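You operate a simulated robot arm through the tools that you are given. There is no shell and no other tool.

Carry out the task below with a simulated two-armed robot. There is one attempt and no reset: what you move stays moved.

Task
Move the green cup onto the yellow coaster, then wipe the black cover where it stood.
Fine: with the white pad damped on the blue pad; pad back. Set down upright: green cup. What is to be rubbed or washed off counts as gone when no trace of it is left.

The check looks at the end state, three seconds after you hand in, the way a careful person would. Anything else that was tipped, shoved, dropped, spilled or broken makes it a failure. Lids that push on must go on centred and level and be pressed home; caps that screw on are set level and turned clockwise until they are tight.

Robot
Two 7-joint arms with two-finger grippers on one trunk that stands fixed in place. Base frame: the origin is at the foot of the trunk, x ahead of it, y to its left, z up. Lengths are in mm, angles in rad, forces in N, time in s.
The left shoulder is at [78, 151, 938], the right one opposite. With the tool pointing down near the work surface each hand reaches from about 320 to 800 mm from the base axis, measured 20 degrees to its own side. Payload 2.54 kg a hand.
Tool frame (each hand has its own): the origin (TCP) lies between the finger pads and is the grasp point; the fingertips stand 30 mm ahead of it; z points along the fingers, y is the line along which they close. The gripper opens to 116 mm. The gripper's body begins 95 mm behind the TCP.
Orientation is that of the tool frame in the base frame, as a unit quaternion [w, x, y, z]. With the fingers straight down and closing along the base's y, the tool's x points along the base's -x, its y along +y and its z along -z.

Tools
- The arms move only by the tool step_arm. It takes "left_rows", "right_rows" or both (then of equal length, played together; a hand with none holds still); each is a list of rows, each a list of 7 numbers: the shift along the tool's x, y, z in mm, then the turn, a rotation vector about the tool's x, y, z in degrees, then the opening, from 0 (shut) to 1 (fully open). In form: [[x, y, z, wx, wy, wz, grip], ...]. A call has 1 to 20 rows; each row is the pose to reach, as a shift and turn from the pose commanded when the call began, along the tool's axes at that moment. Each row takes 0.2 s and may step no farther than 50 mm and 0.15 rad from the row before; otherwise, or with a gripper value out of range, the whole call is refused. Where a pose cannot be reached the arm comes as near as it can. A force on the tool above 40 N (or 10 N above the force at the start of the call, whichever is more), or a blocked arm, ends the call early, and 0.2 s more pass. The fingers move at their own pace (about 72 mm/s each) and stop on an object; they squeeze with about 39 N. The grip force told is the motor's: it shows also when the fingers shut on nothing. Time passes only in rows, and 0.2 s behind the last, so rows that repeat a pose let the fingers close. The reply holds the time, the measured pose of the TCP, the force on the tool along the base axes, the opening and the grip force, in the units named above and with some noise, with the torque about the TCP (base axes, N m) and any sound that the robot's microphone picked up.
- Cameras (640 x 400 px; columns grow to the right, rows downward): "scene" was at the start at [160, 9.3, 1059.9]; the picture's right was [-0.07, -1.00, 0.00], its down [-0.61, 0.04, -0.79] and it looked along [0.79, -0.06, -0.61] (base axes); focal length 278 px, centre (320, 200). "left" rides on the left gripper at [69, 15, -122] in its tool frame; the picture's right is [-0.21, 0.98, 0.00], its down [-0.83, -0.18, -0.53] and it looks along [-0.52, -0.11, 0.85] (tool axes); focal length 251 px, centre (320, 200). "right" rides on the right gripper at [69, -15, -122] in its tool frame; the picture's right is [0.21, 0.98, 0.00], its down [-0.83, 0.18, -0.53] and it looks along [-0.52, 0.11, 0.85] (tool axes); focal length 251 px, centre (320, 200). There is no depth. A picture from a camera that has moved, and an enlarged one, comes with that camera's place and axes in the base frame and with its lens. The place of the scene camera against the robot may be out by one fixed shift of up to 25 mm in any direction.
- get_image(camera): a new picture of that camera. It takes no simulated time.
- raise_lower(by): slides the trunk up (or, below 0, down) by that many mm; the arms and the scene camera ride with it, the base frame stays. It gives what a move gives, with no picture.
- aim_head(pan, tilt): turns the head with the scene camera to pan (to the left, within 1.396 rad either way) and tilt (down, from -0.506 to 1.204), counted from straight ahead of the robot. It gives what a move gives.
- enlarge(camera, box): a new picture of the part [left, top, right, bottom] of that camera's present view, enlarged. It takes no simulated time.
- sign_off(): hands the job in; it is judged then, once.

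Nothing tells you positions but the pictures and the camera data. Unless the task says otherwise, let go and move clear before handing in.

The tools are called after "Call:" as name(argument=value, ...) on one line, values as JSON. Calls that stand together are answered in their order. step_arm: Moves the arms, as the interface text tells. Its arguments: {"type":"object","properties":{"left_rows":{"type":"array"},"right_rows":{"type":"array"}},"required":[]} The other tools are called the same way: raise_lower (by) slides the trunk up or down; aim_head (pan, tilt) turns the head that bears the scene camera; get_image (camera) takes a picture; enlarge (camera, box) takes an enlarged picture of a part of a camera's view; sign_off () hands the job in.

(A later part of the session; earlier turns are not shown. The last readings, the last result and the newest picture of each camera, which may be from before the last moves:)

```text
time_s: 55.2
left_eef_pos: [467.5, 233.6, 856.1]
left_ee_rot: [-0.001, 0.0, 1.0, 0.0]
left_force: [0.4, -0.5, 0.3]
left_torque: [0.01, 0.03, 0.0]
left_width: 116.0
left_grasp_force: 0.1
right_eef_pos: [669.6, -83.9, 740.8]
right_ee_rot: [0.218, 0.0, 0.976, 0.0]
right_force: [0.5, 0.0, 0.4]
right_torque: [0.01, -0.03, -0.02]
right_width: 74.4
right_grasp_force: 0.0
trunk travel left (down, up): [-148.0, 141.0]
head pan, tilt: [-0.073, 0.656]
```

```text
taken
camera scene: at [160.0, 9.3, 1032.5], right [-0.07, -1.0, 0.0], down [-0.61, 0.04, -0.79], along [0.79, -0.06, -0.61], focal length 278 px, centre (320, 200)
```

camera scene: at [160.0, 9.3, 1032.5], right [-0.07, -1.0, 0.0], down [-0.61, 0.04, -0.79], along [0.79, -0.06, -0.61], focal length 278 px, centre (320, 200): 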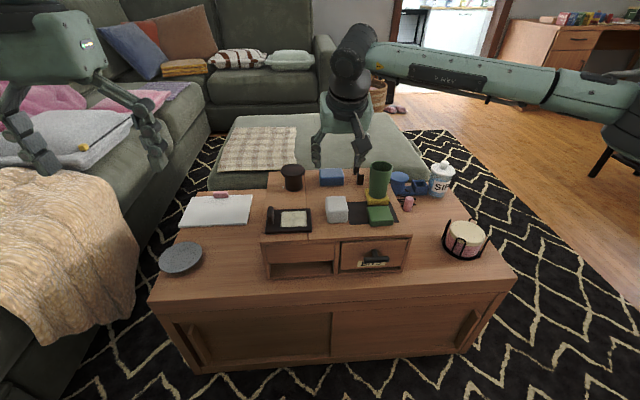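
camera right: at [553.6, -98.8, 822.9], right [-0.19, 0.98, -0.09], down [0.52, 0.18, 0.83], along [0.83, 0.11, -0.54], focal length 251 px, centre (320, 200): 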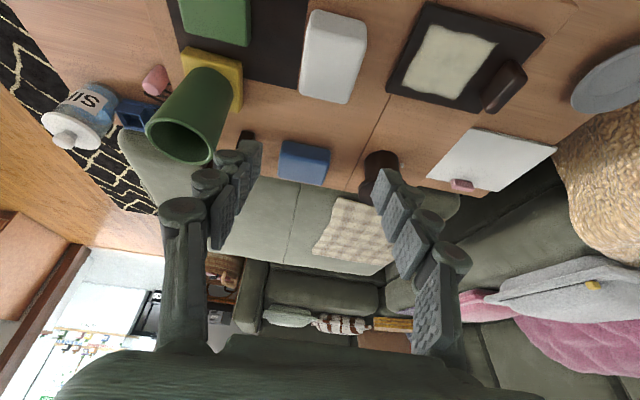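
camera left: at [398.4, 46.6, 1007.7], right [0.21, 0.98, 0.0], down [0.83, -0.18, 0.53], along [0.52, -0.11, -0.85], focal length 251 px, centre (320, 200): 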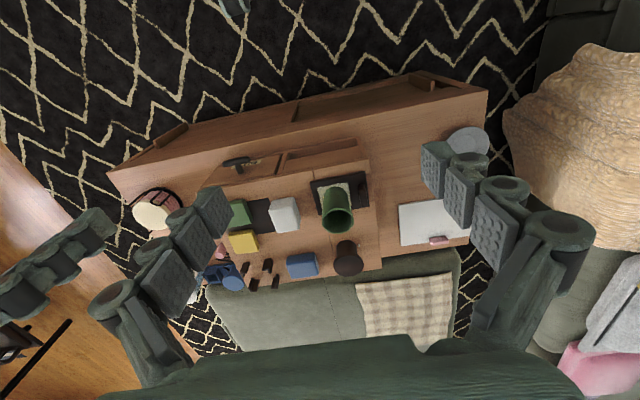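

Alignment is good: pad centre (675, −85), hand at (670, −84). Descending vertically with the fingers open 74 mm around the 48 mm pad.

Call:
step_arm(right_rows=[[17.0, -1, 36.2, 0, 0, 0, 0.64], [34.1, -1, 72.4, 0, 0, 0, 0.64], [46.8, -1, 99.5, 0, 0, 0, 0.64], [52, -1, 110.5, 0, 0, 0, 0.64], [54.9, -1, 116.7, 0, 0, 0, 0.64], [54.9, -1, 116.7, 0, 0, 0, 0.64]])

Call:
get_image(camera="right")

Call:
enlarge(camera="scene", box=[290, 150, 390, 250])

```text
time_s: 56.6
left_eef_pos: [468.2, 233.5, 855.9]
left_ee_rot: [-0.001, 0.0, 1.0, 0.0]
left_force: [0.1, -0.3, 0.4]
left_torque: [0.0, 0.0, -0.01]
left_width: 116.2
left_grasp_force: 0.1
right_eef_pos: [669.2, -86.5, 613.5]
right_ee_rot: [0.218, 0.0, 0.976, -0.001]
right_force: [-0.3, 0.2, 0.7]
right_torque: [0.02, 0.0, 0.0]
right_width: 74.6
right_grasp_force: 0.1
trunk travel left (down, up): [-148.0, 141.0]
head pan, tilt: [-0.073, 0.656]
```

```text
taken
camera right: at [553.6, -101.7, 694.9], right [-0.19, 0.98, -0.09], down [0.52, 0.18, 0.83], along [0.83, 0.11, -0.54], focal length 251 px, centre (320, 200)
```

right: 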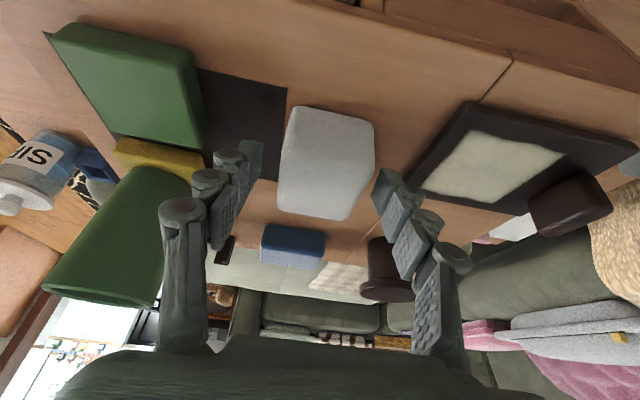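

```text
4.00 times, centred on (340, 200) of scene
camera zoom: at [160.0, 9.3, 1032.5], right [-0.07, -1.0, 0.0], down [-0.61, 0.04, -0.79], along [0.79, -0.06, -0.61], focal length 1113 px, centre (240, 200)
```

zoom: 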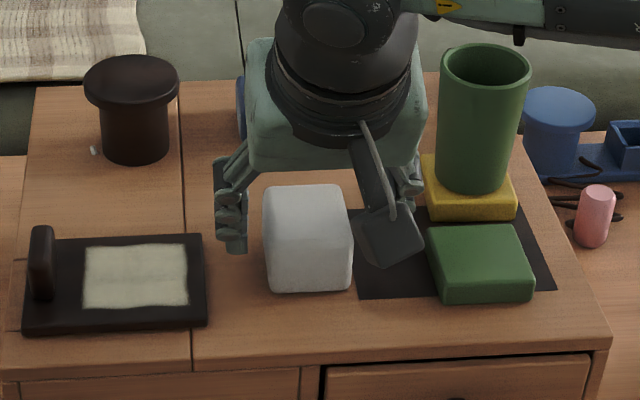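

The fingers are on both sides of the pad with no contact. Closing.

Call:
step_arm(right_rows=[[0, 0, 0, 0, 0, 0, 0.5], [0, 0, 0, 0, 0, 0, 0.35], [0, 0, 0, 0, 0, 0, 0], [0, 0, 0, 0, 0, 0, 0], [0, 0, 0, 0, 0, 0, 0]])

Call:
get_image(camera="right")

Call:
enlarge(camera="scene", box=[318, 188, 368, 238])

```text
time_s: 57.8
left_eef_pos: [466.3, 233.3, 856.1]
left_ee_rot: [0.0, 0.001, 1.0, 0.0]
left_force: [-0.1, 0.1, -0.2]
left_torque: [0.04, 0.01, 0.01]
left_width: 116.2
left_grasp_force: 0.1
right_eef_pos: [669.5, -85.5, 614.0]
right_ee_rot: [0.217, -0.001, 0.976, 0.001]
right_force: [0.4, 0.6, 1.8]
right_torque: [0.02, 0.01, -0.02]
right_width: 48.2
right_grasp_force: 39.1
trunk travel left (down, up): [-148.0, 141.0]
head pan, tilt: [-0.073, 0.656]
```

```text
taken
camera right: at [553.5, -101.7, 695.2], right [-0.19, 0.98, -0.09], down [0.52, 0.18, 0.83], along [0.83, 0.11, -0.54], focal length 251 px, centre (320, 200)
```

right: 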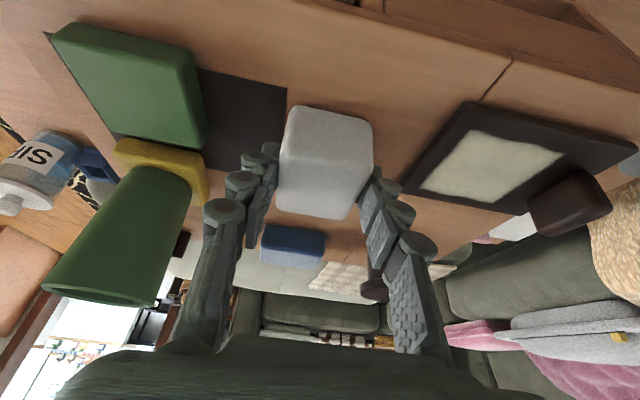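

```text
8.00 times, centred on (343, 213) of scene
camera zoom: at [159.9, 9.4, 1032.6], right [-0.07, -1.0, 0.0], down [-0.61, 0.04, -0.79], along [0.79, -0.06, -0.61], focal length 2226 px, centre (136, 96)
```

zoom: 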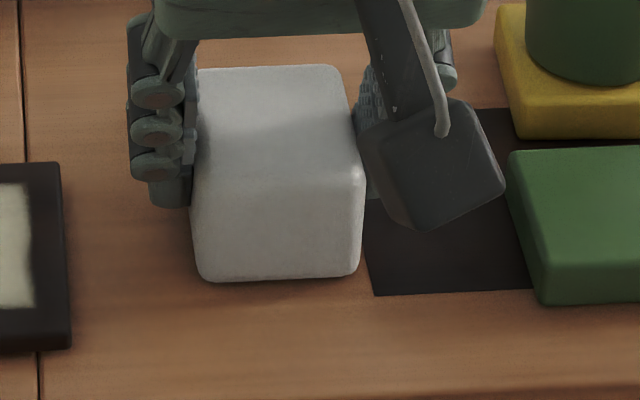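

Gripped at 48 mm, and the pad has stayed in place. I'll lift it and carry it forward above the blue pad, checking for reach.

Call:
step_arm(right_rows=[[-4.2, 0, -9.1, 0, 0, 0, 0], [-14.8, 0, -31.7, 0, 0, 0, 0], [-29.7, 0, -63.4, 0, 0, 0, 0], [-65.9, -1.5, -46.4, 0, 0, 0, 0], [-102.1, -3, -29.5, 0, 0, 0, 0], [-138.4, -4.5, -12.5, 0, 0, 0, 0], [-165.5, -6, 0.2, 0, 0, 0, 0], [-165.5, -6, 0.2, 0, 0, 0, 0], [-165.5, -6, 0.2, 0, 0, 0, 0]])

Call:
get_image(camera="right")

Call:
enlarge(camera="scene", box=[290, 130, 390, 230])

```text
time_s: 59.8
left_eef_pos: [466.7, 232.2, 855.5]
left_ee_rot: [-0.001, 0.0, 1.0, 0.0]
left_force: [-0.4, -0.5, 0.6]
left_torque: [0.03, -0.04, 0.03]
left_width: 115.9
left_grasp_force: 0.0
right_eef_pos: [819.8, -89.0, 682.7]
right_ee_rot: [0.216, 0.0, 0.976, 0.001]
right_force: [0.6, -0.3, -1.2]
right_torque: [0.02, -0.04, 0.02]
right_width: 48.4
right_grasp_force: 39.0
trunk travel left (down, up): [-148.0, 141.0]
head pan, tilt: [-0.073, 0.656]
```

```text
taken
camera right: at [704.5, -105.5, 763.5], right [-0.19, 0.98, -0.09], down [0.52, 0.18, 0.83], along [0.83, 0.11, -0.54], focal length 251 px, centre (320, 200)
```

right: 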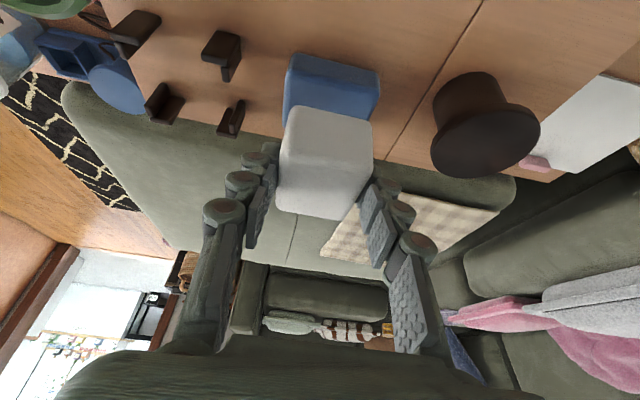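

```text
4.00 times, centred on (340, 180) of scene
camera zoom: at [160.0, 9.3, 1032.5], right [-0.07, -1.0, 0.0], down [-0.61, 0.04, -0.79], along [0.79, -0.06, -0.61], focal length 1113 px, centre (240, 280)
```

zoom: 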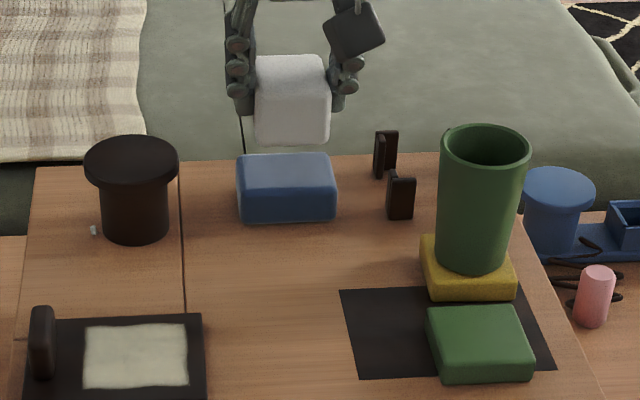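

White pad is right above the blue one. Lowering toward contact, watching the force.

Call:
step_arm(right_rows=[[5.1, 0, 10.9, 0, 0, 0, 0], [10.2, 0, 21.7, 0, 0, 0, 0], [14, 0, 29.9, 0, 0, 0, 0], [15.7, 0, 33.5, 0, 0, 0, 0], [15.7, 0, 33.5, 0, 0, 0, 0]])

Call:
enlarge(camera="scene", box=[290, 140, 390, 220])

```text
time_s: 61.0
left_eef_pos: [466.8, 233.7, 855.3]
left_ee_rot: [-0.001, -0.001, 1.0, 0.0]
left_force: [0.2, 0.9, 0.2]
left_torque: [0.0, -0.01, -0.02]
left_width: 116.3
left_grasp_force: 0.0
right_eef_pos: [819.1, -91.1, 645.5]
right_ee_rot: [0.218, 0.0, 0.976, 0.001]
right_force: [-0.1, -0.1, -0.3]
right_torque: [0.02, 0.02, -0.02]
right_width: 48.2
right_grasp_force: 38.9
trunk travel left (down, up): [-148.0, 141.0]
head pan, tilt: [-0.073, 0.656]
```

```text
5.00 times, centred on (340, 180) of scene
camera zoom: at [160.1, 9.3, 1032.5], right [-0.07, -1.0, 0.0], down [-0.61, 0.04, -0.79], along [0.79, -0.06, -0.61], focal length 1391 px, centre (220, 300)
```

zoom: 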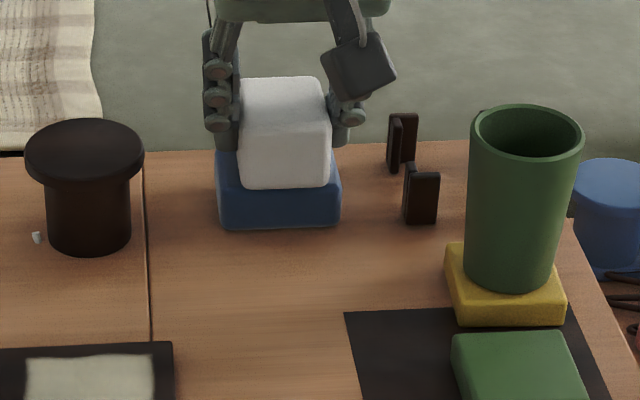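

Call:
step_arm(right_rows=[[0.85, 0, 1.8, 0, 0, 0, 0], [1.7, 0, 3.6, 0, 0, 0, 0], [2.5, 0, 5.4, 0, 0, 0, 0], [2.5, 0, 5.4, 0, 0, 0, 0]])

```text
time_s: 62.0
left_eef_pos: [466.8, 232.5, 857.1]
left_ee_rot: [-0.001, 0.001, 1.0, 0.0]
left_force: [0.4, -0.3, -0.3]
left_torque: [0.02, 0.01, 0.0]
left_width: 116.1
left_grasp_force: 0.1
right_eef_pos: [820.1, -91.0, 642.5]
right_ee_rot: [0.22, 0.001, 0.976, 0.0]
right_force: [0.3, -1.3, 11.4]
right_torque: [-0.07, -0.01, 0.0]
right_width: 48.3
right_grasp_force: 39.4
trunk travel left (down, up): [-148.0, 141.0]
head pan, tilt: [-0.073, 0.656]
```

Pressing with 11 N on the blue pad. Holding for a couple of seconds to soak up moisture.

Call:
step_arm(right_rows=[[0.4, 0, 0.9, 0, 0, 0, 0], [0.4, 0, 0.9, 0, 0, 0, 0], [0.4, 0, 0.9, 0, 0, 0, 0], [0.4, 0, 0.9, 0, 0, 0, 0], [0.4, 0, 0.9, 0, 0, 0, 0], [0.4, 0, 0.9, 0, 0, 0, 0], [0.4, 0, 0.9, 0, 0, 0, 0], [0.4, 0, 0.9, 0, 0, 0, 0]])

Call:
enlarge(camera="scene", box=[290, 140, 390, 220])

Call:
get_image(camera="right")

```text
time_s: 63.8
left_eef_pos: [465.1, 232.5, 857.1]
left_ee_rot: [0.001, 0.0, 1.0, 0.001]
left_force: [-0.6, 0.6, -0.2]
left_torque: [0.01, -0.01, 0.02]
left_width: 116.1
left_grasp_force: 0.1
right_eef_pos: [819.3, -91.2, 643.6]
right_ee_rot: [0.22, 0.0, 0.975, 0.0]
right_force: [0.9, 1.2, 21.1]
right_torque: [0.01, -0.2, 0.02]
right_width: 48.8
right_grasp_force: 38.5
trunk travel left (down, up): [-148.0, 141.0]
head pan, tilt: [-0.073, 0.656]
```

```text
5.00 times, centred on (340, 180) of scene
camera zoom: at [158.0, 9.6, 1033.0], right [-0.07, -1.0, 0.0], down [-0.61, 0.04, -0.79], along [0.79, -0.06, -0.61], focal length 1391 px, centre (220, 300)
```

zoom: 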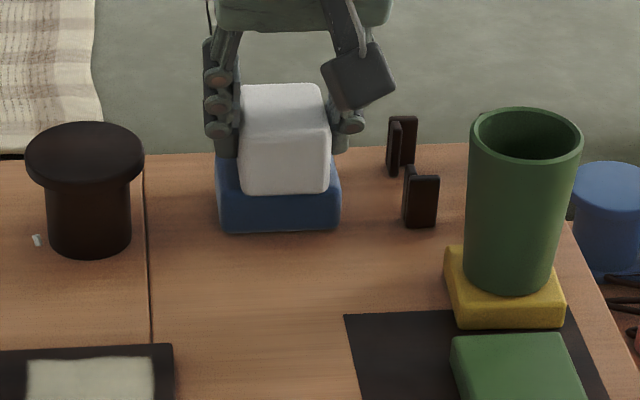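

```text
taken
camera right: at [704.2, -106.1, 723.9], right [-0.19, 0.98, -0.09], down [0.52, 0.18, 0.84], along [0.83, 0.11, -0.54], focal length 251 px, centre (320, 200)
```

right: 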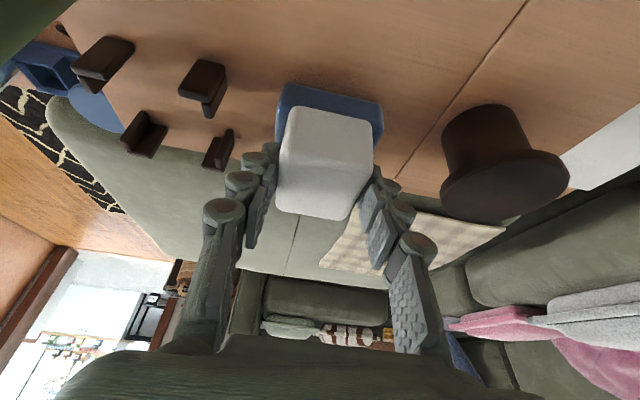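

Pressed with about 21 N for nearly two seconds. Now lifting off, backing up and moving across to above the cover, staying clear of the dark knob behind it.

Call:
step_arm(right_rows=[[-6.3, 0, -13.6, 0, 0, 0, 0], [-19, 0, -40.8, 0, 0, 0, 0], [-25.4, 0, -54.4, 0, 0, 0, 0], [10.9, 0, -71.3, 0, 0, 0, 0], [48.9, 0, -89.1, 0, 0, 0, 0], [87, 0, -106.8, 0, 0, 0, 0], [123.2, 0, -123.7, 0, 0, 0, 0], [123.2, 30, -123.7, 0, 0, 0, 0], [123.2, 60, -123.7, 0, 0, 0, 0], [123.2, 90, -123.7, 0, 0, 0, 0], [123.2, 111, -123.7, 0, 0, 0, 0], [123.2, 111, -123.7, 0, 0, 0, 0]])

Call:
get_image(camera="right")

Call:
enlarge(camera="scene", box=[240, 140, 380, 250])

```text
time_s: 66.4
left_eef_pos: [467.8, 233.3, 856.7]
left_ee_rot: [0.0, 0.0, 1.0, 0.0]
left_force: [-0.5, 0.5, 0.1]
left_torque: [-0.03, -0.02, -0.01]
left_width: 115.8
left_grasp_force: 0.1
right_eef_pos: [656.6, 20.3, 698.3]
right_ee_rot: [0.218, 0.001, 0.976, 0.0]
right_force: [-0.4, 0.5, 0.5]
right_torque: [0.0, -0.01, -0.05]
right_width: 48.1
right_grasp_force: 38.9
trunk travel left (down, up): [-148.0, 141.0]
head pan, tilt: [-0.073, 0.656]
```

```text
taken
camera right: at [541.1, 3.5, 780.2], right [-0.19, 0.98, -0.09], down [0.52, 0.18, 0.83], along [0.83, 0.11, -0.54], focal length 251 px, centre (320, 200)
```

right: 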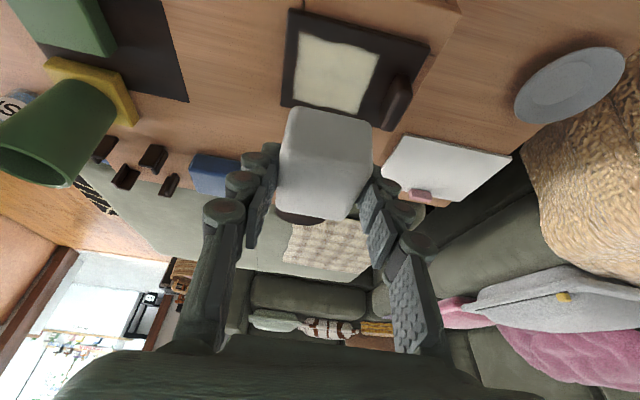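

```text
3.64 times, centred on (310, 195) of scene
camera zoom: at [160.1, 9.5, 1032.5], right [-0.07, -1.0, 0.0], down [-0.61, 0.04, -0.79], along [0.79, -0.06, -0.61], focal length 1012 px, centre (356, 218)
```

zoom: 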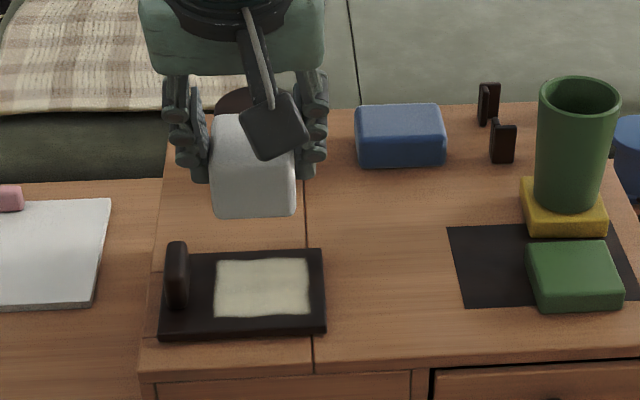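

The pad hangs above the stain. I'll save a reference of the cover's position, then descend to just above it.

Call:
enlarge(camera="scene", box=[258, 192, 322, 242])

Call:
step_arm(right_rows=[[12.7, 0, 27.2, 0, 0, 0, 0], [23.2, 0, 49.8, 0, 0, 0, 0], [29.2, 0, 62.5, 0, 0, 0, 0], [30.9, 0, 66.2, 0, 0, 0, 0], [30.9, 0, 66.2, 0, 0, 0, 0]])

Call:
enlarge(camera="scene", box=[250, 170, 340, 250])

```text
8.00 times, centred on (290, 217) of scene
camera zoom: at [160.1, 9.5, 1032.5], right [-0.07, -1.0, 0.0], down [-0.61, 0.04, -0.79], along [0.79, -0.06, -0.61], focal length 2226 px, centre (560, 64)
```

zoom: 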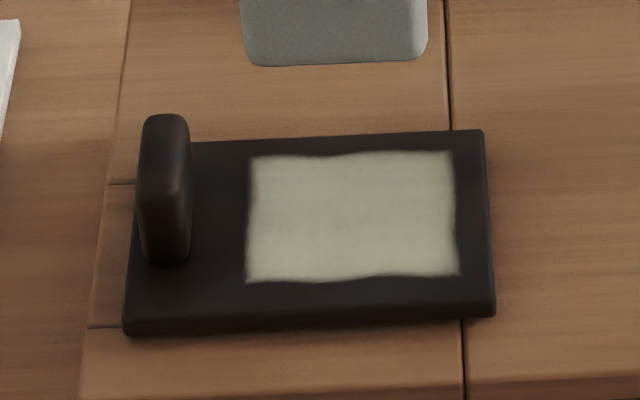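

```text
time_s: 67.6
left_eef_pos: [467.0, 234.0, 855.0]
left_ee_rot: [-0.001, 0.0, 1.0, 0.0]
left_force: [-0.1, 1.0, 0.9]
left_torque: [-0.01, 0.02, -0.01]
left_width: 116.0
left_grasp_force: 0.0
right_eef_pos: [656.6, 20.4, 625.8]
right_ee_rot: [0.217, 0.0, 0.976, 0.0]
right_force: [0.4, -0.7, -0.4]
right_torque: [0.03, -0.01, -0.03]
right_width: 48.3
right_grasp_force: 39.0
trunk travel left (down, up): [-148.0, 141.0]
head pan, tilt: [-0.073, 0.656]
```

```text
5.00 times, centred on (295, 210) of scene
camera zoom: at [160.1, 9.3, 1032.5], right [-0.07, -1.0, 0.0], down [-0.61, 0.04, -0.79], along [0.79, -0.06, -0.61], focal length 1391 px, centre (445, 150)
```

zoom: 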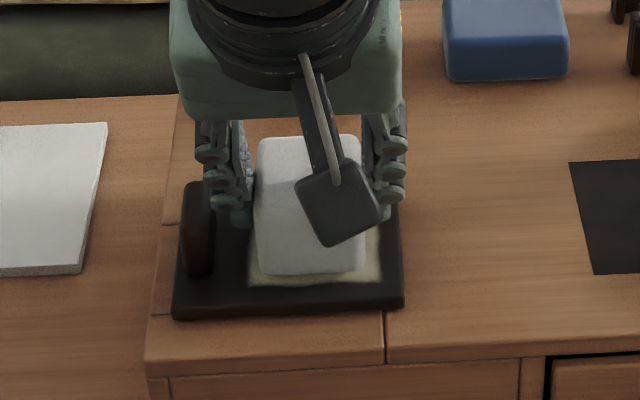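

The pad is just above the cover. Before touching, I want a close look at the gap between the left finger and the tab.

Call:
enlarge(camera="scene", box=[276, 190, 312, 230])

Call:
get_image(camera="right")

Call:
enlarge(camera="right", box=[320, 90, 480, 240])

Call:
get_image(camera="left")

```text
10.00 times, centred on (294, 210) of scene
camera zoom: at [160.1, 9.3, 1032.5], right [-0.07, -1.0, 0.0], down [-0.61, 0.04, -0.79], along [0.79, -0.06, -0.61], focal length 2782 px, centre (580, 100)
```

zoom: 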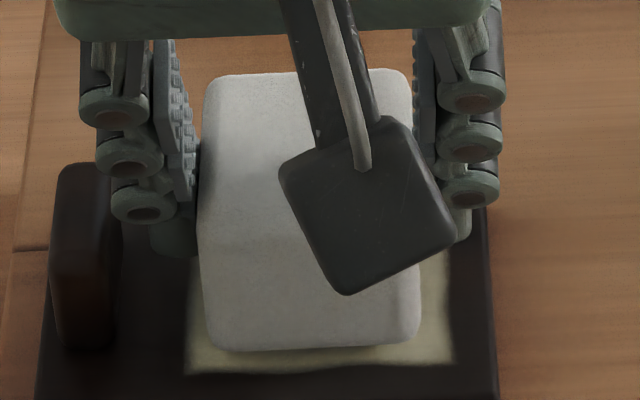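

```text
taken
camera right: at [541.1, 4.5, 707.1], right [-0.19, 0.98, -0.09], down [0.52, 0.18, 0.83], along [0.83, 0.11, -0.54], focal length 251 px, centre (320, 200)
```

right: 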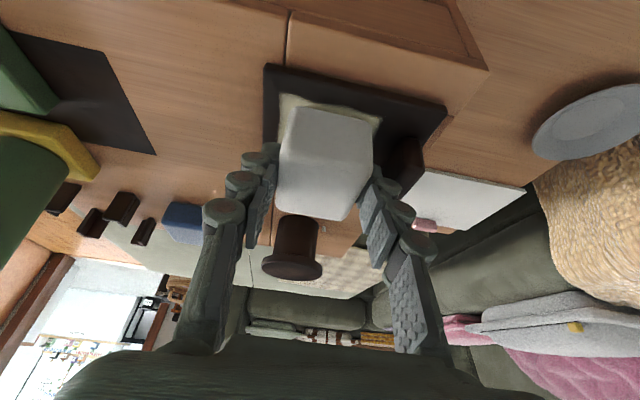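

```text
2.67 times, centred on (400, 165) of right
camera zoom: at [541.1, 4.5, 707.1], right [-0.19, 0.98, -0.09], down [0.52, 0.18, 0.83], along [0.83, 0.11, -0.54], focal length 670 px, centre (107, 293)
```

zoom: 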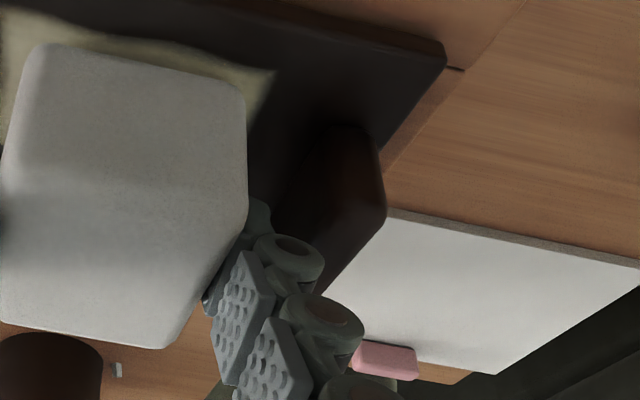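

```text
taken
camera left: at [397.5, 247.8, 977.8], right [0.21, 0.98, 0.0], down [0.83, -0.18, 0.53], along [0.52, -0.11, -0.85], focal length 251 px, centre (320, 200)
```

left: 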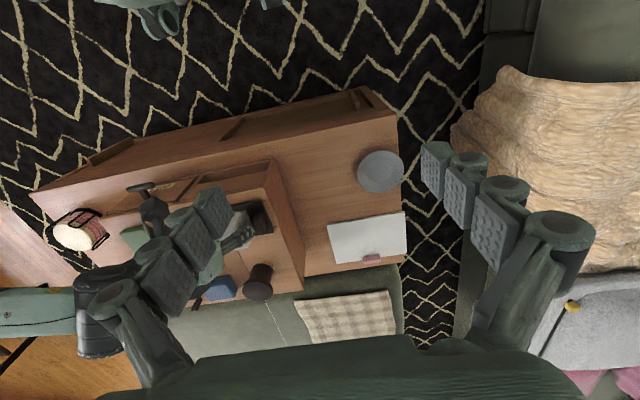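

The left finger has about 5 mm to the tab here, so I must not go further left in this orientation. I'll wipe the right and middle part first; touching down gently now.

Call:
step_arm(right_rows=[[0.4, 0, 0.9, 0, 0, 0, 0], [0.85, 0, 1.8, 0, 0, 0, 0], [1.27, 0, 2.7, 0, 0, 0, 0], [1.7, 0, 3.6, 0, 0, 0, 0], [1.7, 0, 3.6, 0, 0, 0, 0]])

```text
time_s: 68.8
left_eef_pos: [466.7, 233.7, 855.7]
left_ee_rot: [0.001, 0.0, 1.0, 0.0]
left_force: [-0.2, -0.4, -0.4]
left_torque: [0.01, -0.02, -0.01]
left_width: 116.1
left_grasp_force: 0.0
right_eef_pos: [656.0, 20.3, 623.6]
right_ee_rot: [0.218, 0.0, 0.976, 0.0]
right_force: [-0.5, -0.1, 6.1]
right_torque: [0.01, -0.07, -0.03]
right_width: 48.4
right_grasp_force: 38.7
trunk travel left (down, up): [-148.0, 141.0]
head pan, tilt: [-0.073, 0.656]
```

Contact at 6 N. A short test stroke along x while watching whether the cover stays put.

Call:
step_arm(right_rows=[[-7.3, 0, 3.4, 0, 0, 0, 0], [-14.5, 0, 6.8, 0, 0, 0, 0], [-7.3, 0, 3.4, 0, 0, 0, 0], [0, 0, 0, 0, 0, 0, 0], [7.3, 0, -3.4, 0, 0, 0, 0], [14.5, 0, -6.8, 0, 0, 0, 0], [7.3, 0, -3.4, 0, 0, 0, 0], [0, 0, 0, 0, 0, 0, 0]])

Call:
enlarge(camera="scene", box=[258, 192, 322, 242])

```text
time_s: 70.6
left_eef_pos: [465.9, 233.5, 856.6]
left_ee_rot: [0.0, 0.0, 1.0, 0.0]
left_force: [-0.2, 0.0, 0.6]
left_torque: [-0.02, 0.0, -0.02]
left_width: 116.4
left_grasp_force: 0.1
right_eef_pos: [655.2, 18.2, 622.0]
right_ee_rot: [0.217, 0.0, 0.976, 0.0]
right_force: [-4.6, 0.2, 7.4]
right_torque: [-0.01, 0.01, -0.01]
right_width: 48.4
right_grasp_force: 39.4
trunk travel left (down, up): [-148.0, 141.0]
head pan, tilt: [-0.073, 0.656]
```

```text
8.00 times, centred on (290, 217) of scene
camera zoom: at [159.2, 9.3, 1032.7], right [-0.07, -1.0, 0.0], down [-0.61, 0.04, -0.79], along [0.79, -0.06, -0.61], focal length 2226 px, centre (560, 64)
```

zoom: 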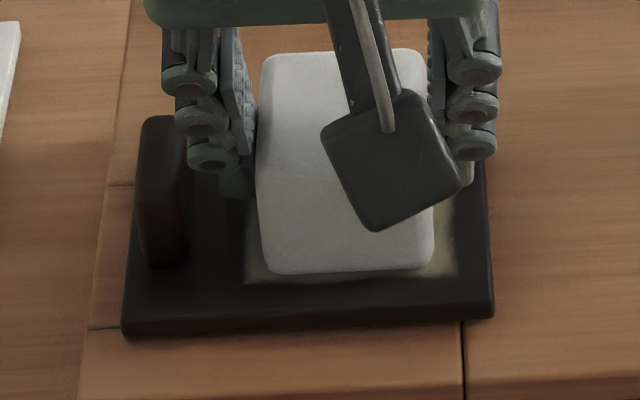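

The cover has stayed put, and the exposed stain edge is already fading. Continuing with x-strokes here and in a lane further right.

Call:
step_arm(right_rows=[[-9.1, 0, 4.2, 0, 0, 0, 0], [-18.1, 0, 8.5, 0, 0, 0, 0], [-9.1, 0, 4.2, 0, 0, 0, 0], [0, 0, 0, 0, 0, 0, 0], [9.1, 0, -4.2, 0, 0, 0, 0], [18.1, 0, -8.5, 0, 0, 0, 0], [9.1, -4, -4.2, 0, 0, 0, 0], [0, -8, 0, 0, 0, 0, 0], [-9.1, -8, 4.2, 0, 0, 0, 0], [-18.1, -8, 8.5, 0, 0, 0, 0], [-9.1, -8, 4.2, 0, 0, 0, 0], [0, -8, 0, 0, 0, 0, 0], [9.1, -8, -4.2, 0, 0, 0, 0], [18.1, -8, -8.5, 0, 0, 0, 0], [9.1, -12, -4.2, 0, 0, 0, 0], [0, -16, 0, 0, 0, 0, 0], [-9.1, -16, 4.2, 0, 0, 0, 0], [-18.1, -16, 8.5, 0, 0, 0, 0], [-9.1, -16, 4.2, 0, 0, 0, 0], [0, -16, 0, 0, 0, 0, 0]])

Call:
enlarge(camera="scene", box=[258, 192, 322, 242])

```text
time_s: 74.8
left_eef_pos: [467.7, 233.9, 856.8]
left_ee_rot: [0.001, -0.001, 1.0, 0.0]
left_force: [0.0, -0.8, -0.4]
left_torque: [-0.01, 0.01, 0.0]
left_width: 116.0
left_grasp_force: 0.0
right_eef_pos: [656.4, 4.9, 622.1]
right_ee_rot: [0.217, 0.0, 0.976, 0.0]
right_force: [0.5, -0.3, 2.0]
right_torque: [0.03, -0.11, -0.01]
right_width: 48.4
right_grasp_force: 39.1
trunk travel left (down, up): [-148.0, 141.0]
head pan, tilt: [-0.073, 0.656]
```

```text
8.00 times, centred on (290, 217) of scene
camera zoom: at [159.9, 9.3, 1032.5], right [-0.07, -1.0, 0.0], down [-0.61, 0.04, -0.79], along [0.79, -0.06, -0.61], focal length 2226 px, centre (560, 64)
```

zoom: 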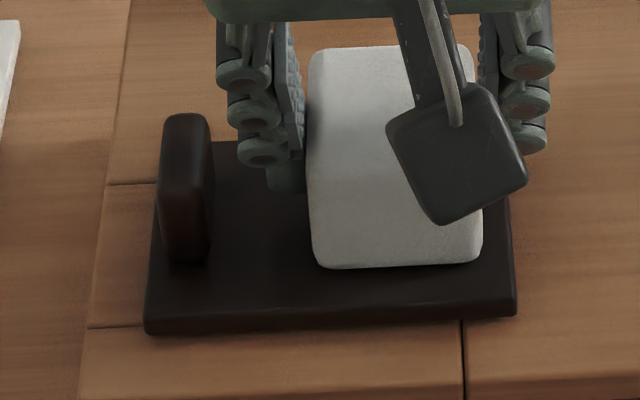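

The stain is fading fast, but my sideways moves dragged the cover about 6 mm to the right, so I'll need to put it back. Lifting the pad to see the state.

Call:
step_arm(right_rows=[[-4.2, 0, -9.1, 0, 0, 0, 0], [-16.9, 0, -36.3, 0, 0, 0, 0], [-33.8, 0, -72.5, 0, 0, 0, 0], [-38, 0, -81.6, 0, 0, 0, 0], [-38, 0, -81.6, 0, 0, 0, 0]])

Call:
enlarge(camera="scene", box=[258, 192, 322, 242])

Call:
get_image(camera="right")

```text
time_s: 76.0
left_eef_pos: [467.0, 233.2, 854.9]
left_ee_rot: [-0.001, 0.0, 1.0, 0.0]
left_force: [-0.7, -0.4, 0.0]
left_torque: [-0.03, -0.04, -0.01]
left_width: 116.0
left_grasp_force: 0.0
right_eef_pos: [657.8, 5.1, 712.4]
right_ee_rot: [0.218, 0.0, 0.976, 0.0]
right_force: [0.2, 0.4, -1.3]
right_torque: [-0.01, 0.01, -0.02]
right_width: 48.4
right_grasp_force: 39.1
trunk travel left (down, up): [-148.0, 141.0]
head pan, tilt: [-0.073, 0.656]
```

```text
8.00 times, centred on (290, 217) of scene
camera zoom: at [160.1, 9.3, 1032.5], right [-0.07, -1.0, 0.0], down [-0.61, 0.04, -0.79], along [0.79, -0.06, -0.61], focal length 2226 px, centre (560, 64)
```

zoom: 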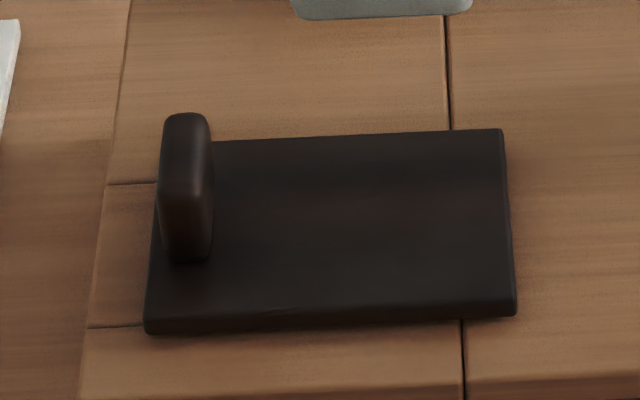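

```text
taken
camera right: at [542.1, -10.0, 794.2], right [-0.19, 0.98, -0.09], down [0.52, 0.18, 0.83], along [0.83, 0.11, -0.54], focal length 251 px, centre (320, 200)
```

right: 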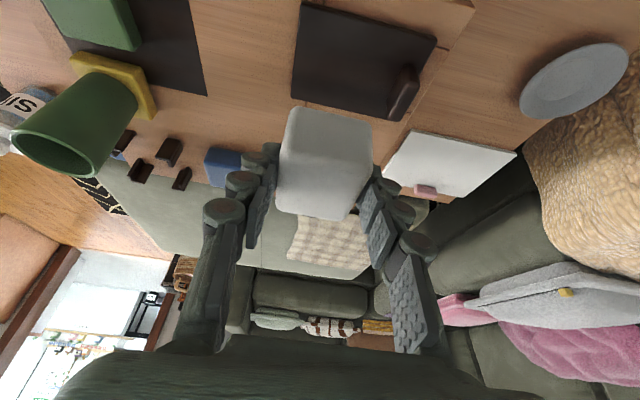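

The patch appears to be gone. I'll inspect the cover closely for any remaining trace.

Call:
enlarge(camera="scene", box=[276, 204, 312, 236])

Call:
enlarge(camera="right", box=[280, 0, 450, 125])

```text
12.50 times, centred on (294, 220) of scene
camera zoom: at [160.1, 9.3, 1032.5], right [-0.07, -1.0, 0.0], down [-0.61, 0.04, -0.79], along [0.79, -0.06, -0.61], focal length 3478 px, centre (645, -50)
```

zoom: 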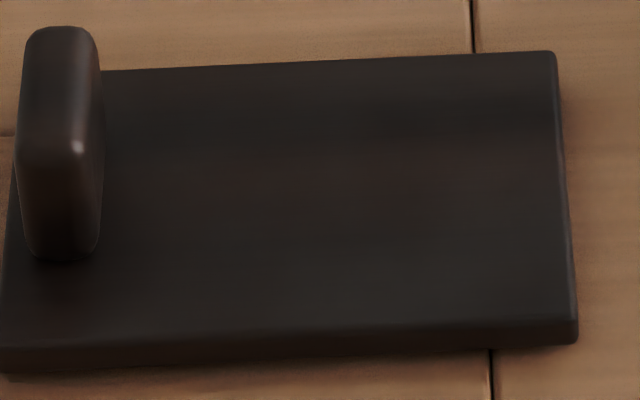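

```text
3.20 times, centred on (365, 62) of right
camera zoom: at [542.1, -10.0, 794.2], right [-0.19, 0.98, -0.09], down [0.52, 0.18, 0.83], along [0.83, 0.11, -0.54], focal length 805 px, centre (176, 640)
```

zoom: 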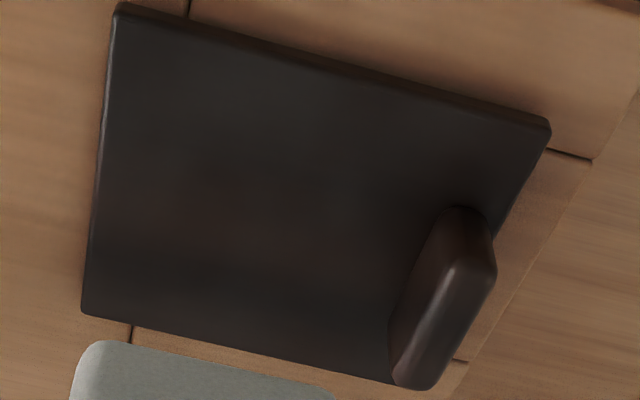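

No trace of the stain is left. The cover has slid 6 mm to the right, so I'll press the pad lightly on it again and drag it back to its reference position in small, checked steps.

Call:
step_arm(right_rows=[[12.7, 0, 27.2, 0, 0, 0, 0], [25.4, 0, 54.4, 0, 0, 0, 0], [34.7, 0, 74.3, 0, 0, 0, 0], [37.2, 0, 79.8, 0, 0, 0, 0], [38.2, 0, 82, 0, 0, 0, 0], [38.7, 0, 82.9, 0, 0, 0, 0], [38.7, 0, 82.9, 0, 0, 0, 0]])

Call:
enlarge(camera="scene", box=[258, 192, 322, 242])

```text
time_s: 77.6
left_eef_pos: [466.4, 233.2, 856.1]
left_ee_rot: [0.0, 0.0, 1.0, 0.0]
left_force: [0.3, 0.2, -0.1]
left_torque: [0.03, 0.01, -0.02]
left_width: 115.8
left_grasp_force: 0.0
right_eef_pos: [658.2, 4.7, 622.5]
right_ee_rot: [0.218, 0.0, 0.976, 0.001]
right_force: [-1.4, 0.4, 12.7]
right_torque: [-0.04, 0.09, 0.02]
right_width: 48.5
right_grasp_force: 39.0
trunk travel left (down, up): [-148.0, 141.0]
head pan, tilt: [-0.073, 0.656]
```

```text
8.00 times, centred on (290, 217) of scene
camera zoom: at [158.9, 9.3, 1033.0], right [-0.07, -1.0, 0.0], down [-0.61, 0.04, -0.79], along [0.79, -0.06, -0.61], focal length 2226 px, centre (560, 64)
```

zoom: 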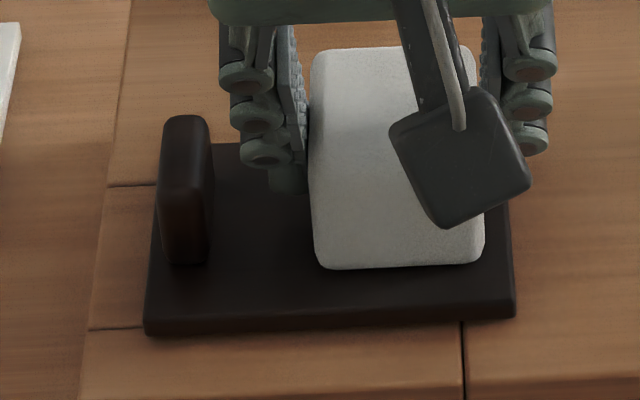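

Call:
step_arm(right_rows=[[0, 2, 0, 0, 0, 0, 0], [0, 4, 0, 0, 0, 0, 0], [0, 6, 0, 0, 0, 0, 0], [0, 6, 0, 0, 0, 0, 0]])

Call:
enlarge(camera="scene", box=[258, 192, 322, 242])

```text
time_s: 78.6
left_eef_pos: [465.7, 233.4, 856.8]
left_ee_rot: [0.001, 0.0, 1.0, 0.0]
left_force: [0.5, 0.4, 0.2]
left_torque: [-0.05, 0.0, -0.01]
left_width: 116.0
left_grasp_force: 0.0
right_eef_pos: [657.0, 9.5, 622.4]
right_ee_rot: [0.219, 0.001, 0.976, -0.001]
right_force: [8.4, -0.7, 18.2]
right_torque: [-0.03, -0.28, -0.04]
right_width: 48.6
right_grasp_force: 39.4
trunk travel left (down, up): [-148.0, 141.0]
head pan, tilt: [-0.073, 0.656]
```

```text
8.00 times, centred on (290, 217) of scene
camera zoom: at [158.9, 9.3, 1032.9], right [-0.07, -1.0, 0.0], down [-0.61, 0.04, -0.79], along [0.79, -0.06, -0.61], focal length 2226 px, centre (560, 64)
```

zoom: 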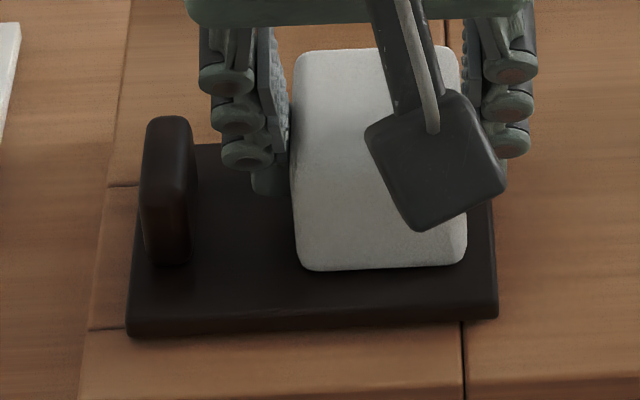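

The cover moved along with the pad and is within about 1 mm of its reference. One last fine nudge, then lift.

Call:
step_arm(right_rows=[[-0.5, 0.9, 0.2, 0, 0, 0, 0], [-0.7, 0.9, 0.3, 0, 0, 0, 0], [-1.1, 0.9, -0.5, 0, 0, 0, 0]])

Call:
enlarge(camera="scene", box=[258, 192, 322, 242])

```text
time_s: 79.4
left_eef_pos: [465.3, 234.2, 857.1]
left_ee_rot: [0.001, 0.0, 1.0, 0.0]
left_force: [0.4, 0.5, 0.0]
left_torque: [-0.03, -0.02, 0.02]
left_width: 116.0
left_grasp_force: 0.0
right_eef_pos: [656.8, 11.2, 623.0]
right_ee_rot: [0.219, -0.001, 0.976, 0.001]
right_force: [1.3, 0.4, 17.0]
right_torque: [0.02, -0.3, 0.01]
right_width: 48.4
right_grasp_force: 38.9
trunk travel left (down, up): [-148.0, 141.0]
head pan, tilt: [-0.073, 0.656]
```

```text
8.00 times, centred on (290, 217) of scene
camera zoom: at [158.7, 9.3, 1032.8], right [-0.07, -1.0, 0.0], down [-0.61, 0.04, -0.79], along [0.79, -0.06, -0.61], focal length 2226 px, centre (560, 64)
```

zoom: 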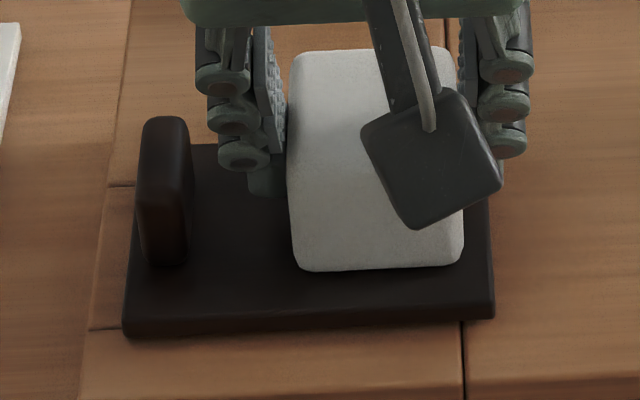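

The cover matches its reference now. Lifting the pad straight up.

Call:
step_arm(right_rows=[[-0.8, 0, -1.8, 0, 0, 0, 0], [-1.7, 0, -3.6, 0, 0, 0, 0], [-4.2, 0, -9.1, 0, 0, 0, 0], [-16.9, 0, -36.3, 0, 0, 0, 0], [-33.8, 0, -72.5, 0, 0, 0, 0], [-38, 0, -81.6, 0, 0, 0, 0], [-38, 0, -81.6, 0, 0, 0, 0]])

Call:
enlarge(camera="scene", box=[258, 192, 322, 242])

Call:
enlarge(camera="right", box=[280, 0, 450, 125])

```text
time_s: 81.0
left_eef_pos: [468.3, 232.8, 856.1]
left_ee_rot: [-0.001, 0.0, 1.0, 0.0]
left_force: [0.2, 0.0, -0.1]
left_torque: [-0.01, -0.02, -0.01]
left_width: 116.0
left_grasp_force: 0.1
right_eef_pos: [656.3, 11.5, 712.3]
right_ee_rot: [0.217, 0.0, 0.976, 0.0]
right_force: [0.0, 0.6, -0.7]
right_torque: [0.0, 0.03, 0.0]
right_width: 48.5
right_grasp_force: 38.9
trunk travel left (down, up): [-148.0, 141.0]
head pan, tilt: [-0.073, 0.656]
```

```text
8.00 times, centred on (290, 217) of scene
camera zoom: at [160.1, 9.3, 1032.5], right [-0.07, -1.0, 0.0], down [-0.61, 0.04, -0.79], along [0.79, -0.06, -0.61], focal length 2226 px, centre (560, 64)
```

zoom: 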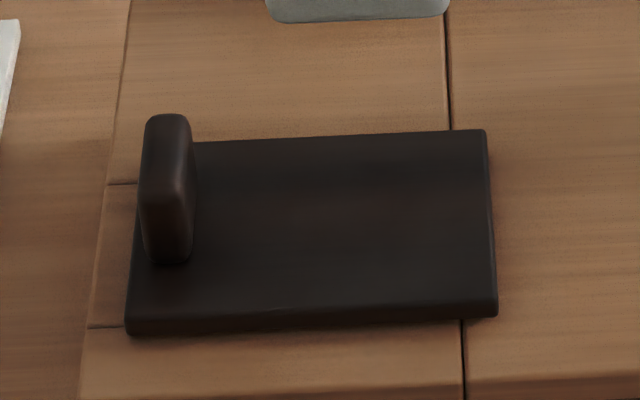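

```text
3.20 times, centred on (365, 62) of right
camera zoom: at [541.7, -3.5, 793.6], right [-0.19, 0.98, -0.09], down [0.52, 0.18, 0.83], along [0.83, 0.11, -0.55], focal length 805 px, centre (176, 640)
```

zoom: 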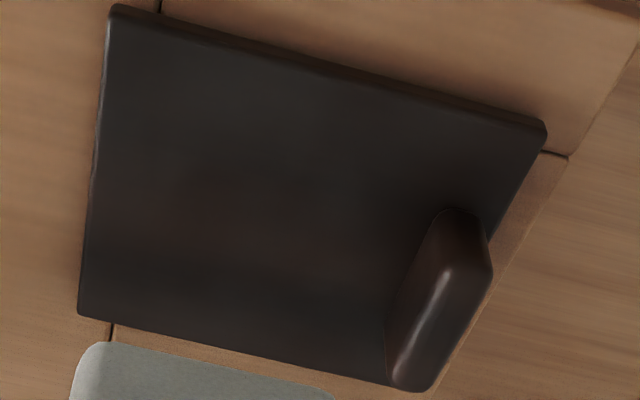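

Cover is back within under a millimetre and clean. Now carrying the pad back to above its original place.

Call:
step_arm(right_rows=[[-4, -32, 1.8, 0, 0, 0, 0], [-8, -64, 3.7, 0, 0, 0, 0], [-11.8, -96.5, 5.5, 0, 0, 0, 0], [-11.8, -96.5, 5.5, 0, 0, 0, 0], [-11.8, -96.5, 5.5, 0, 0, 0, 0]])

Call:
enlarge(camera="scene", box=[258, 192, 322, 242])

Call:
get_image(camera="right")

```text
time_s: 82.2
left_eef_pos: [467.6, 232.5, 854.5]
left_ee_rot: [-0.001, 0.0, 1.0, -0.001]
left_force: [-0.2, 0.2, 0.1]
left_torque: [-0.05, -0.01, -0.03]
left_width: 116.0
left_grasp_force: 0.1
right_eef_pos: [671.4, -85.1, 712.5]
right_ee_rot: [0.218, 0.0, 0.976, 0.001]
right_force: [0.2, 0.4, 0.5]
right_torque: [0.0, 0.0, -0.03]
right_width: 48.3
right_grasp_force: 39.3
trunk travel left (down, up): [-148.0, 141.0]
head pan, tilt: [-0.073, 0.656]
```

```text
8.00 times, centred on (290, 217) of scene
camera zoom: at [160.1, 9.3, 1032.5], right [-0.07, -1.0, 0.0], down [-0.61, 0.04, -0.79], along [0.79, -0.06, -0.61], focal length 2226 px, centre (560, 64)
```

zoom: 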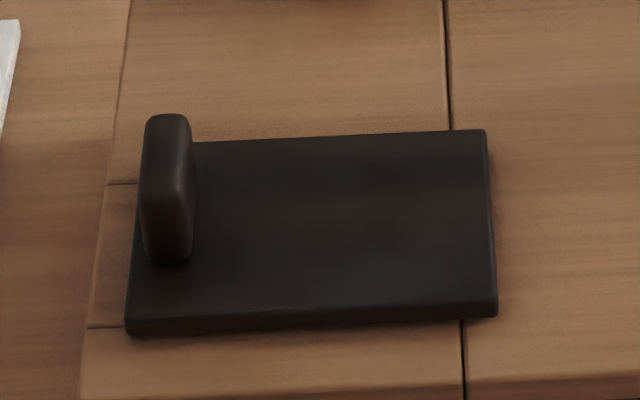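

```text
taken
camera right: at [554.0, -100.5, 794.3], right [-0.19, 0.98, -0.09], down [0.52, 0.18, 0.83], along [0.83, 0.11, -0.54], focal length 251 px, centre (320, 200)
```

right: 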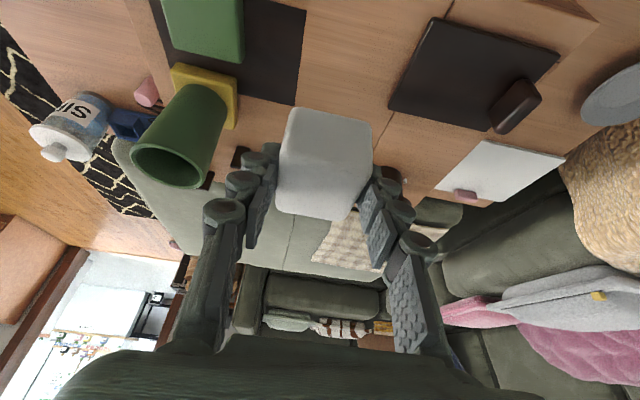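

The cover looks uniformly black. Lowering the pad to just above its home spot.

Call:
step_arm(right_rows=[[15.3, 0, 31.5, 0, 0, 0, 0], [28.5, 0, 58.5, 0, 0, 0, 0], [36.1, 0, 73.7, 0, 0, 0, 0], [38.6, 0, 79.1, 0, 0, 0, 0], [38.6, 0, 79.1, 0, 0, 0, 0]])

Call:
enlarge(camera="scene", box=[318, 188, 368, 238])

```text
time_s: 83.4
left_eef_pos: [467.5, 233.6, 855.1]
left_ee_rot: [0.0, 0.0, 1.0, 0.0]
left_force: [0.5, -0.3, 0.4]
left_torque: [-0.04, 0.03, 0.03]
left_width: 116.1
left_grasp_force: 0.1
right_eef_pos: [668.7, -85.7, 622.8]
right_ee_rot: [0.218, 0.001, 0.976, 0.0]
right_force: [0.4, -0.2, -0.1]
right_torque: [-0.01, 0.03, 0.02]
right_width: 48.3
right_grasp_force: 38.9
trunk travel left (down, up): [-148.0, 141.0]
head pan, tilt: [-0.073, 0.656]
```

```text
8.00 times, centred on (343, 213) of scene
camera zoom: at [160.1, 9.3, 1032.5], right [-0.07, -1.0, 0.0], down [-0.61, 0.04, -0.79], along [0.79, -0.06, -0.61], focal length 2226 px, centre (136, 96)
```

zoom: 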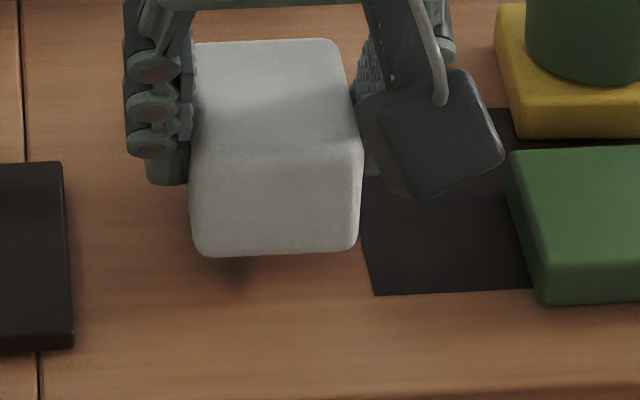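

Position matches the reference. Final lowering in small steps until it touches down.

Call:
step_arm(right_rows=[[0.85, 0, 1.8, 0, 0, 0, 0], [1.7, 0, 3.6, 0, 0, 0, 0], [2.5, 0, 5.4, 0, 0, 0, 0], [3, 0, 6.3, 0, 0, 0, 0], [3, 0, 6.3, 0, 0, 0, 0]])

Call:
enlarge(camera="scene", box=[318, 188, 368, 238])

```text
time_s: 84.6
left_eef_pos: [467.2, 232.9, 855.8]
left_ee_rot: [-0.001, 0.0, 1.0, 0.0]
left_force: [0.5, -0.1, -0.3]
left_torque: [0.01, -0.01, -0.02]
left_width: 116.0
left_grasp_force: 0.0
right_eef_pos: [668.6, -84.5, 616.0]
right_ee_rot: [0.217, 0.0, 0.976, -0.001]
right_force: [-0.3, 0.2, -0.2]
right_torque: [0.02, -0.03, 0.04]
right_width: 48.7
right_grasp_force: 39.7
trunk travel left (down, up): [-148.0, 141.0]
head pan, tilt: [-0.073, 0.656]
```

```text
8.00 times, centred on (343, 213) of scene
camera zoom: at [160.1, 9.3, 1032.5], right [-0.07, -1.0, 0.0], down [-0.61, 0.04, -0.79], along [0.79, -0.06, -0.61], focal length 2226 px, centre (136, 96)
```

zoom: 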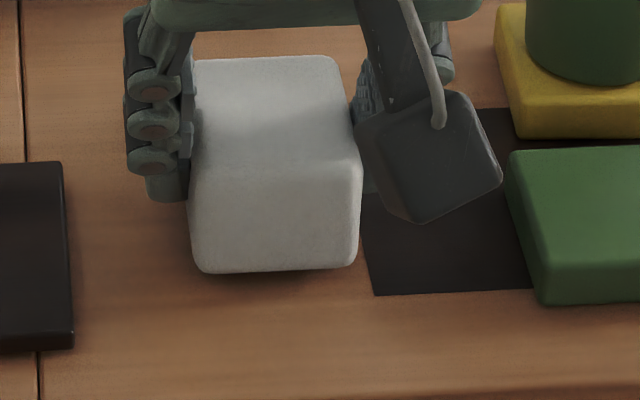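

Call:
step_arm(right_rows=[[0.4, 0, 0.9, 0, 0, 0, 0], [0.85, 0, 1.8, 0, 0, 0, 0], [1.1, 0, 2.3, 0, 0, 0, 0], [1.1, 0, 2.3, 0, 0, 0, 0]])

```text
time_s: 85.6
left_eef_pos: [467.0, 233.8, 855.6]
left_ee_rot: [-0.001, 0.0, 1.0, 0.0]
left_force: [-0.5, -0.1, 0.8]
left_torque: [0.04, 0.0, 0.0]
left_width: 116.1
left_grasp_force: 0.1
right_eef_pos: [669.3, -86.2, 614.6]
right_ee_rot: [0.218, 0.0, 0.976, 0.0]
right_force: [0.3, 0.6, -0.6]
right_torque: [-0.01, -0.02, 0.03]
right_width: 48.3
right_grasp_force: 38.8
trunk travel left (down, up): [-148.0, 141.0]
head pan, tilt: [-0.073, 0.656]
```

Call:
step_arm(right_rows=[[0.4, 0, 0.9, 0, 0, 0, 0], [0.85, 0, 1.8, 0, 0, 0, 0], [0.85, 0, 1.8, 0, 0, 0, 0]])

Call:
enlarge(camera="scene", box=[318, 188, 368, 238])

```text
time_s: 86.4
left_eef_pos: [467.3, 233.2, 855.9]
left_ee_rot: [0.0, 0.0, 1.0, 0.0]
left_force: [0.5, 0.3, 0.1]
left_torque: [-0.01, 0.0, -0.02]
left_width: 115.9
left_grasp_force: 0.0
right_eef_pos: [669.6, -84.9, 614.6]
right_ee_rot: [0.218, 0.0, 0.976, 0.0]
right_force: [0.6, -0.4, 3.9]
right_torque: [-0.08, -0.04, 0.01]
right_width: 48.3
right_grasp_force: 38.8
trunk travel left (down, up): [-148.0, 141.0]
head pan, tilt: [-0.073, 0.656]
```

```text
8.00 times, centred on (343, 213) of scene
camera zoom: at [159.7, 9.3, 1032.7], right [-0.07, -1.0, 0.0], down [-0.61, 0.04, -0.79], along [0.79, -0.06, -0.61], focal length 2226 px, centre (136, 96)
```

zoom: 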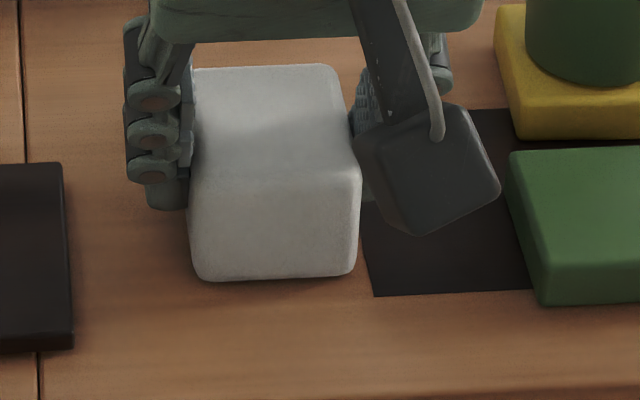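

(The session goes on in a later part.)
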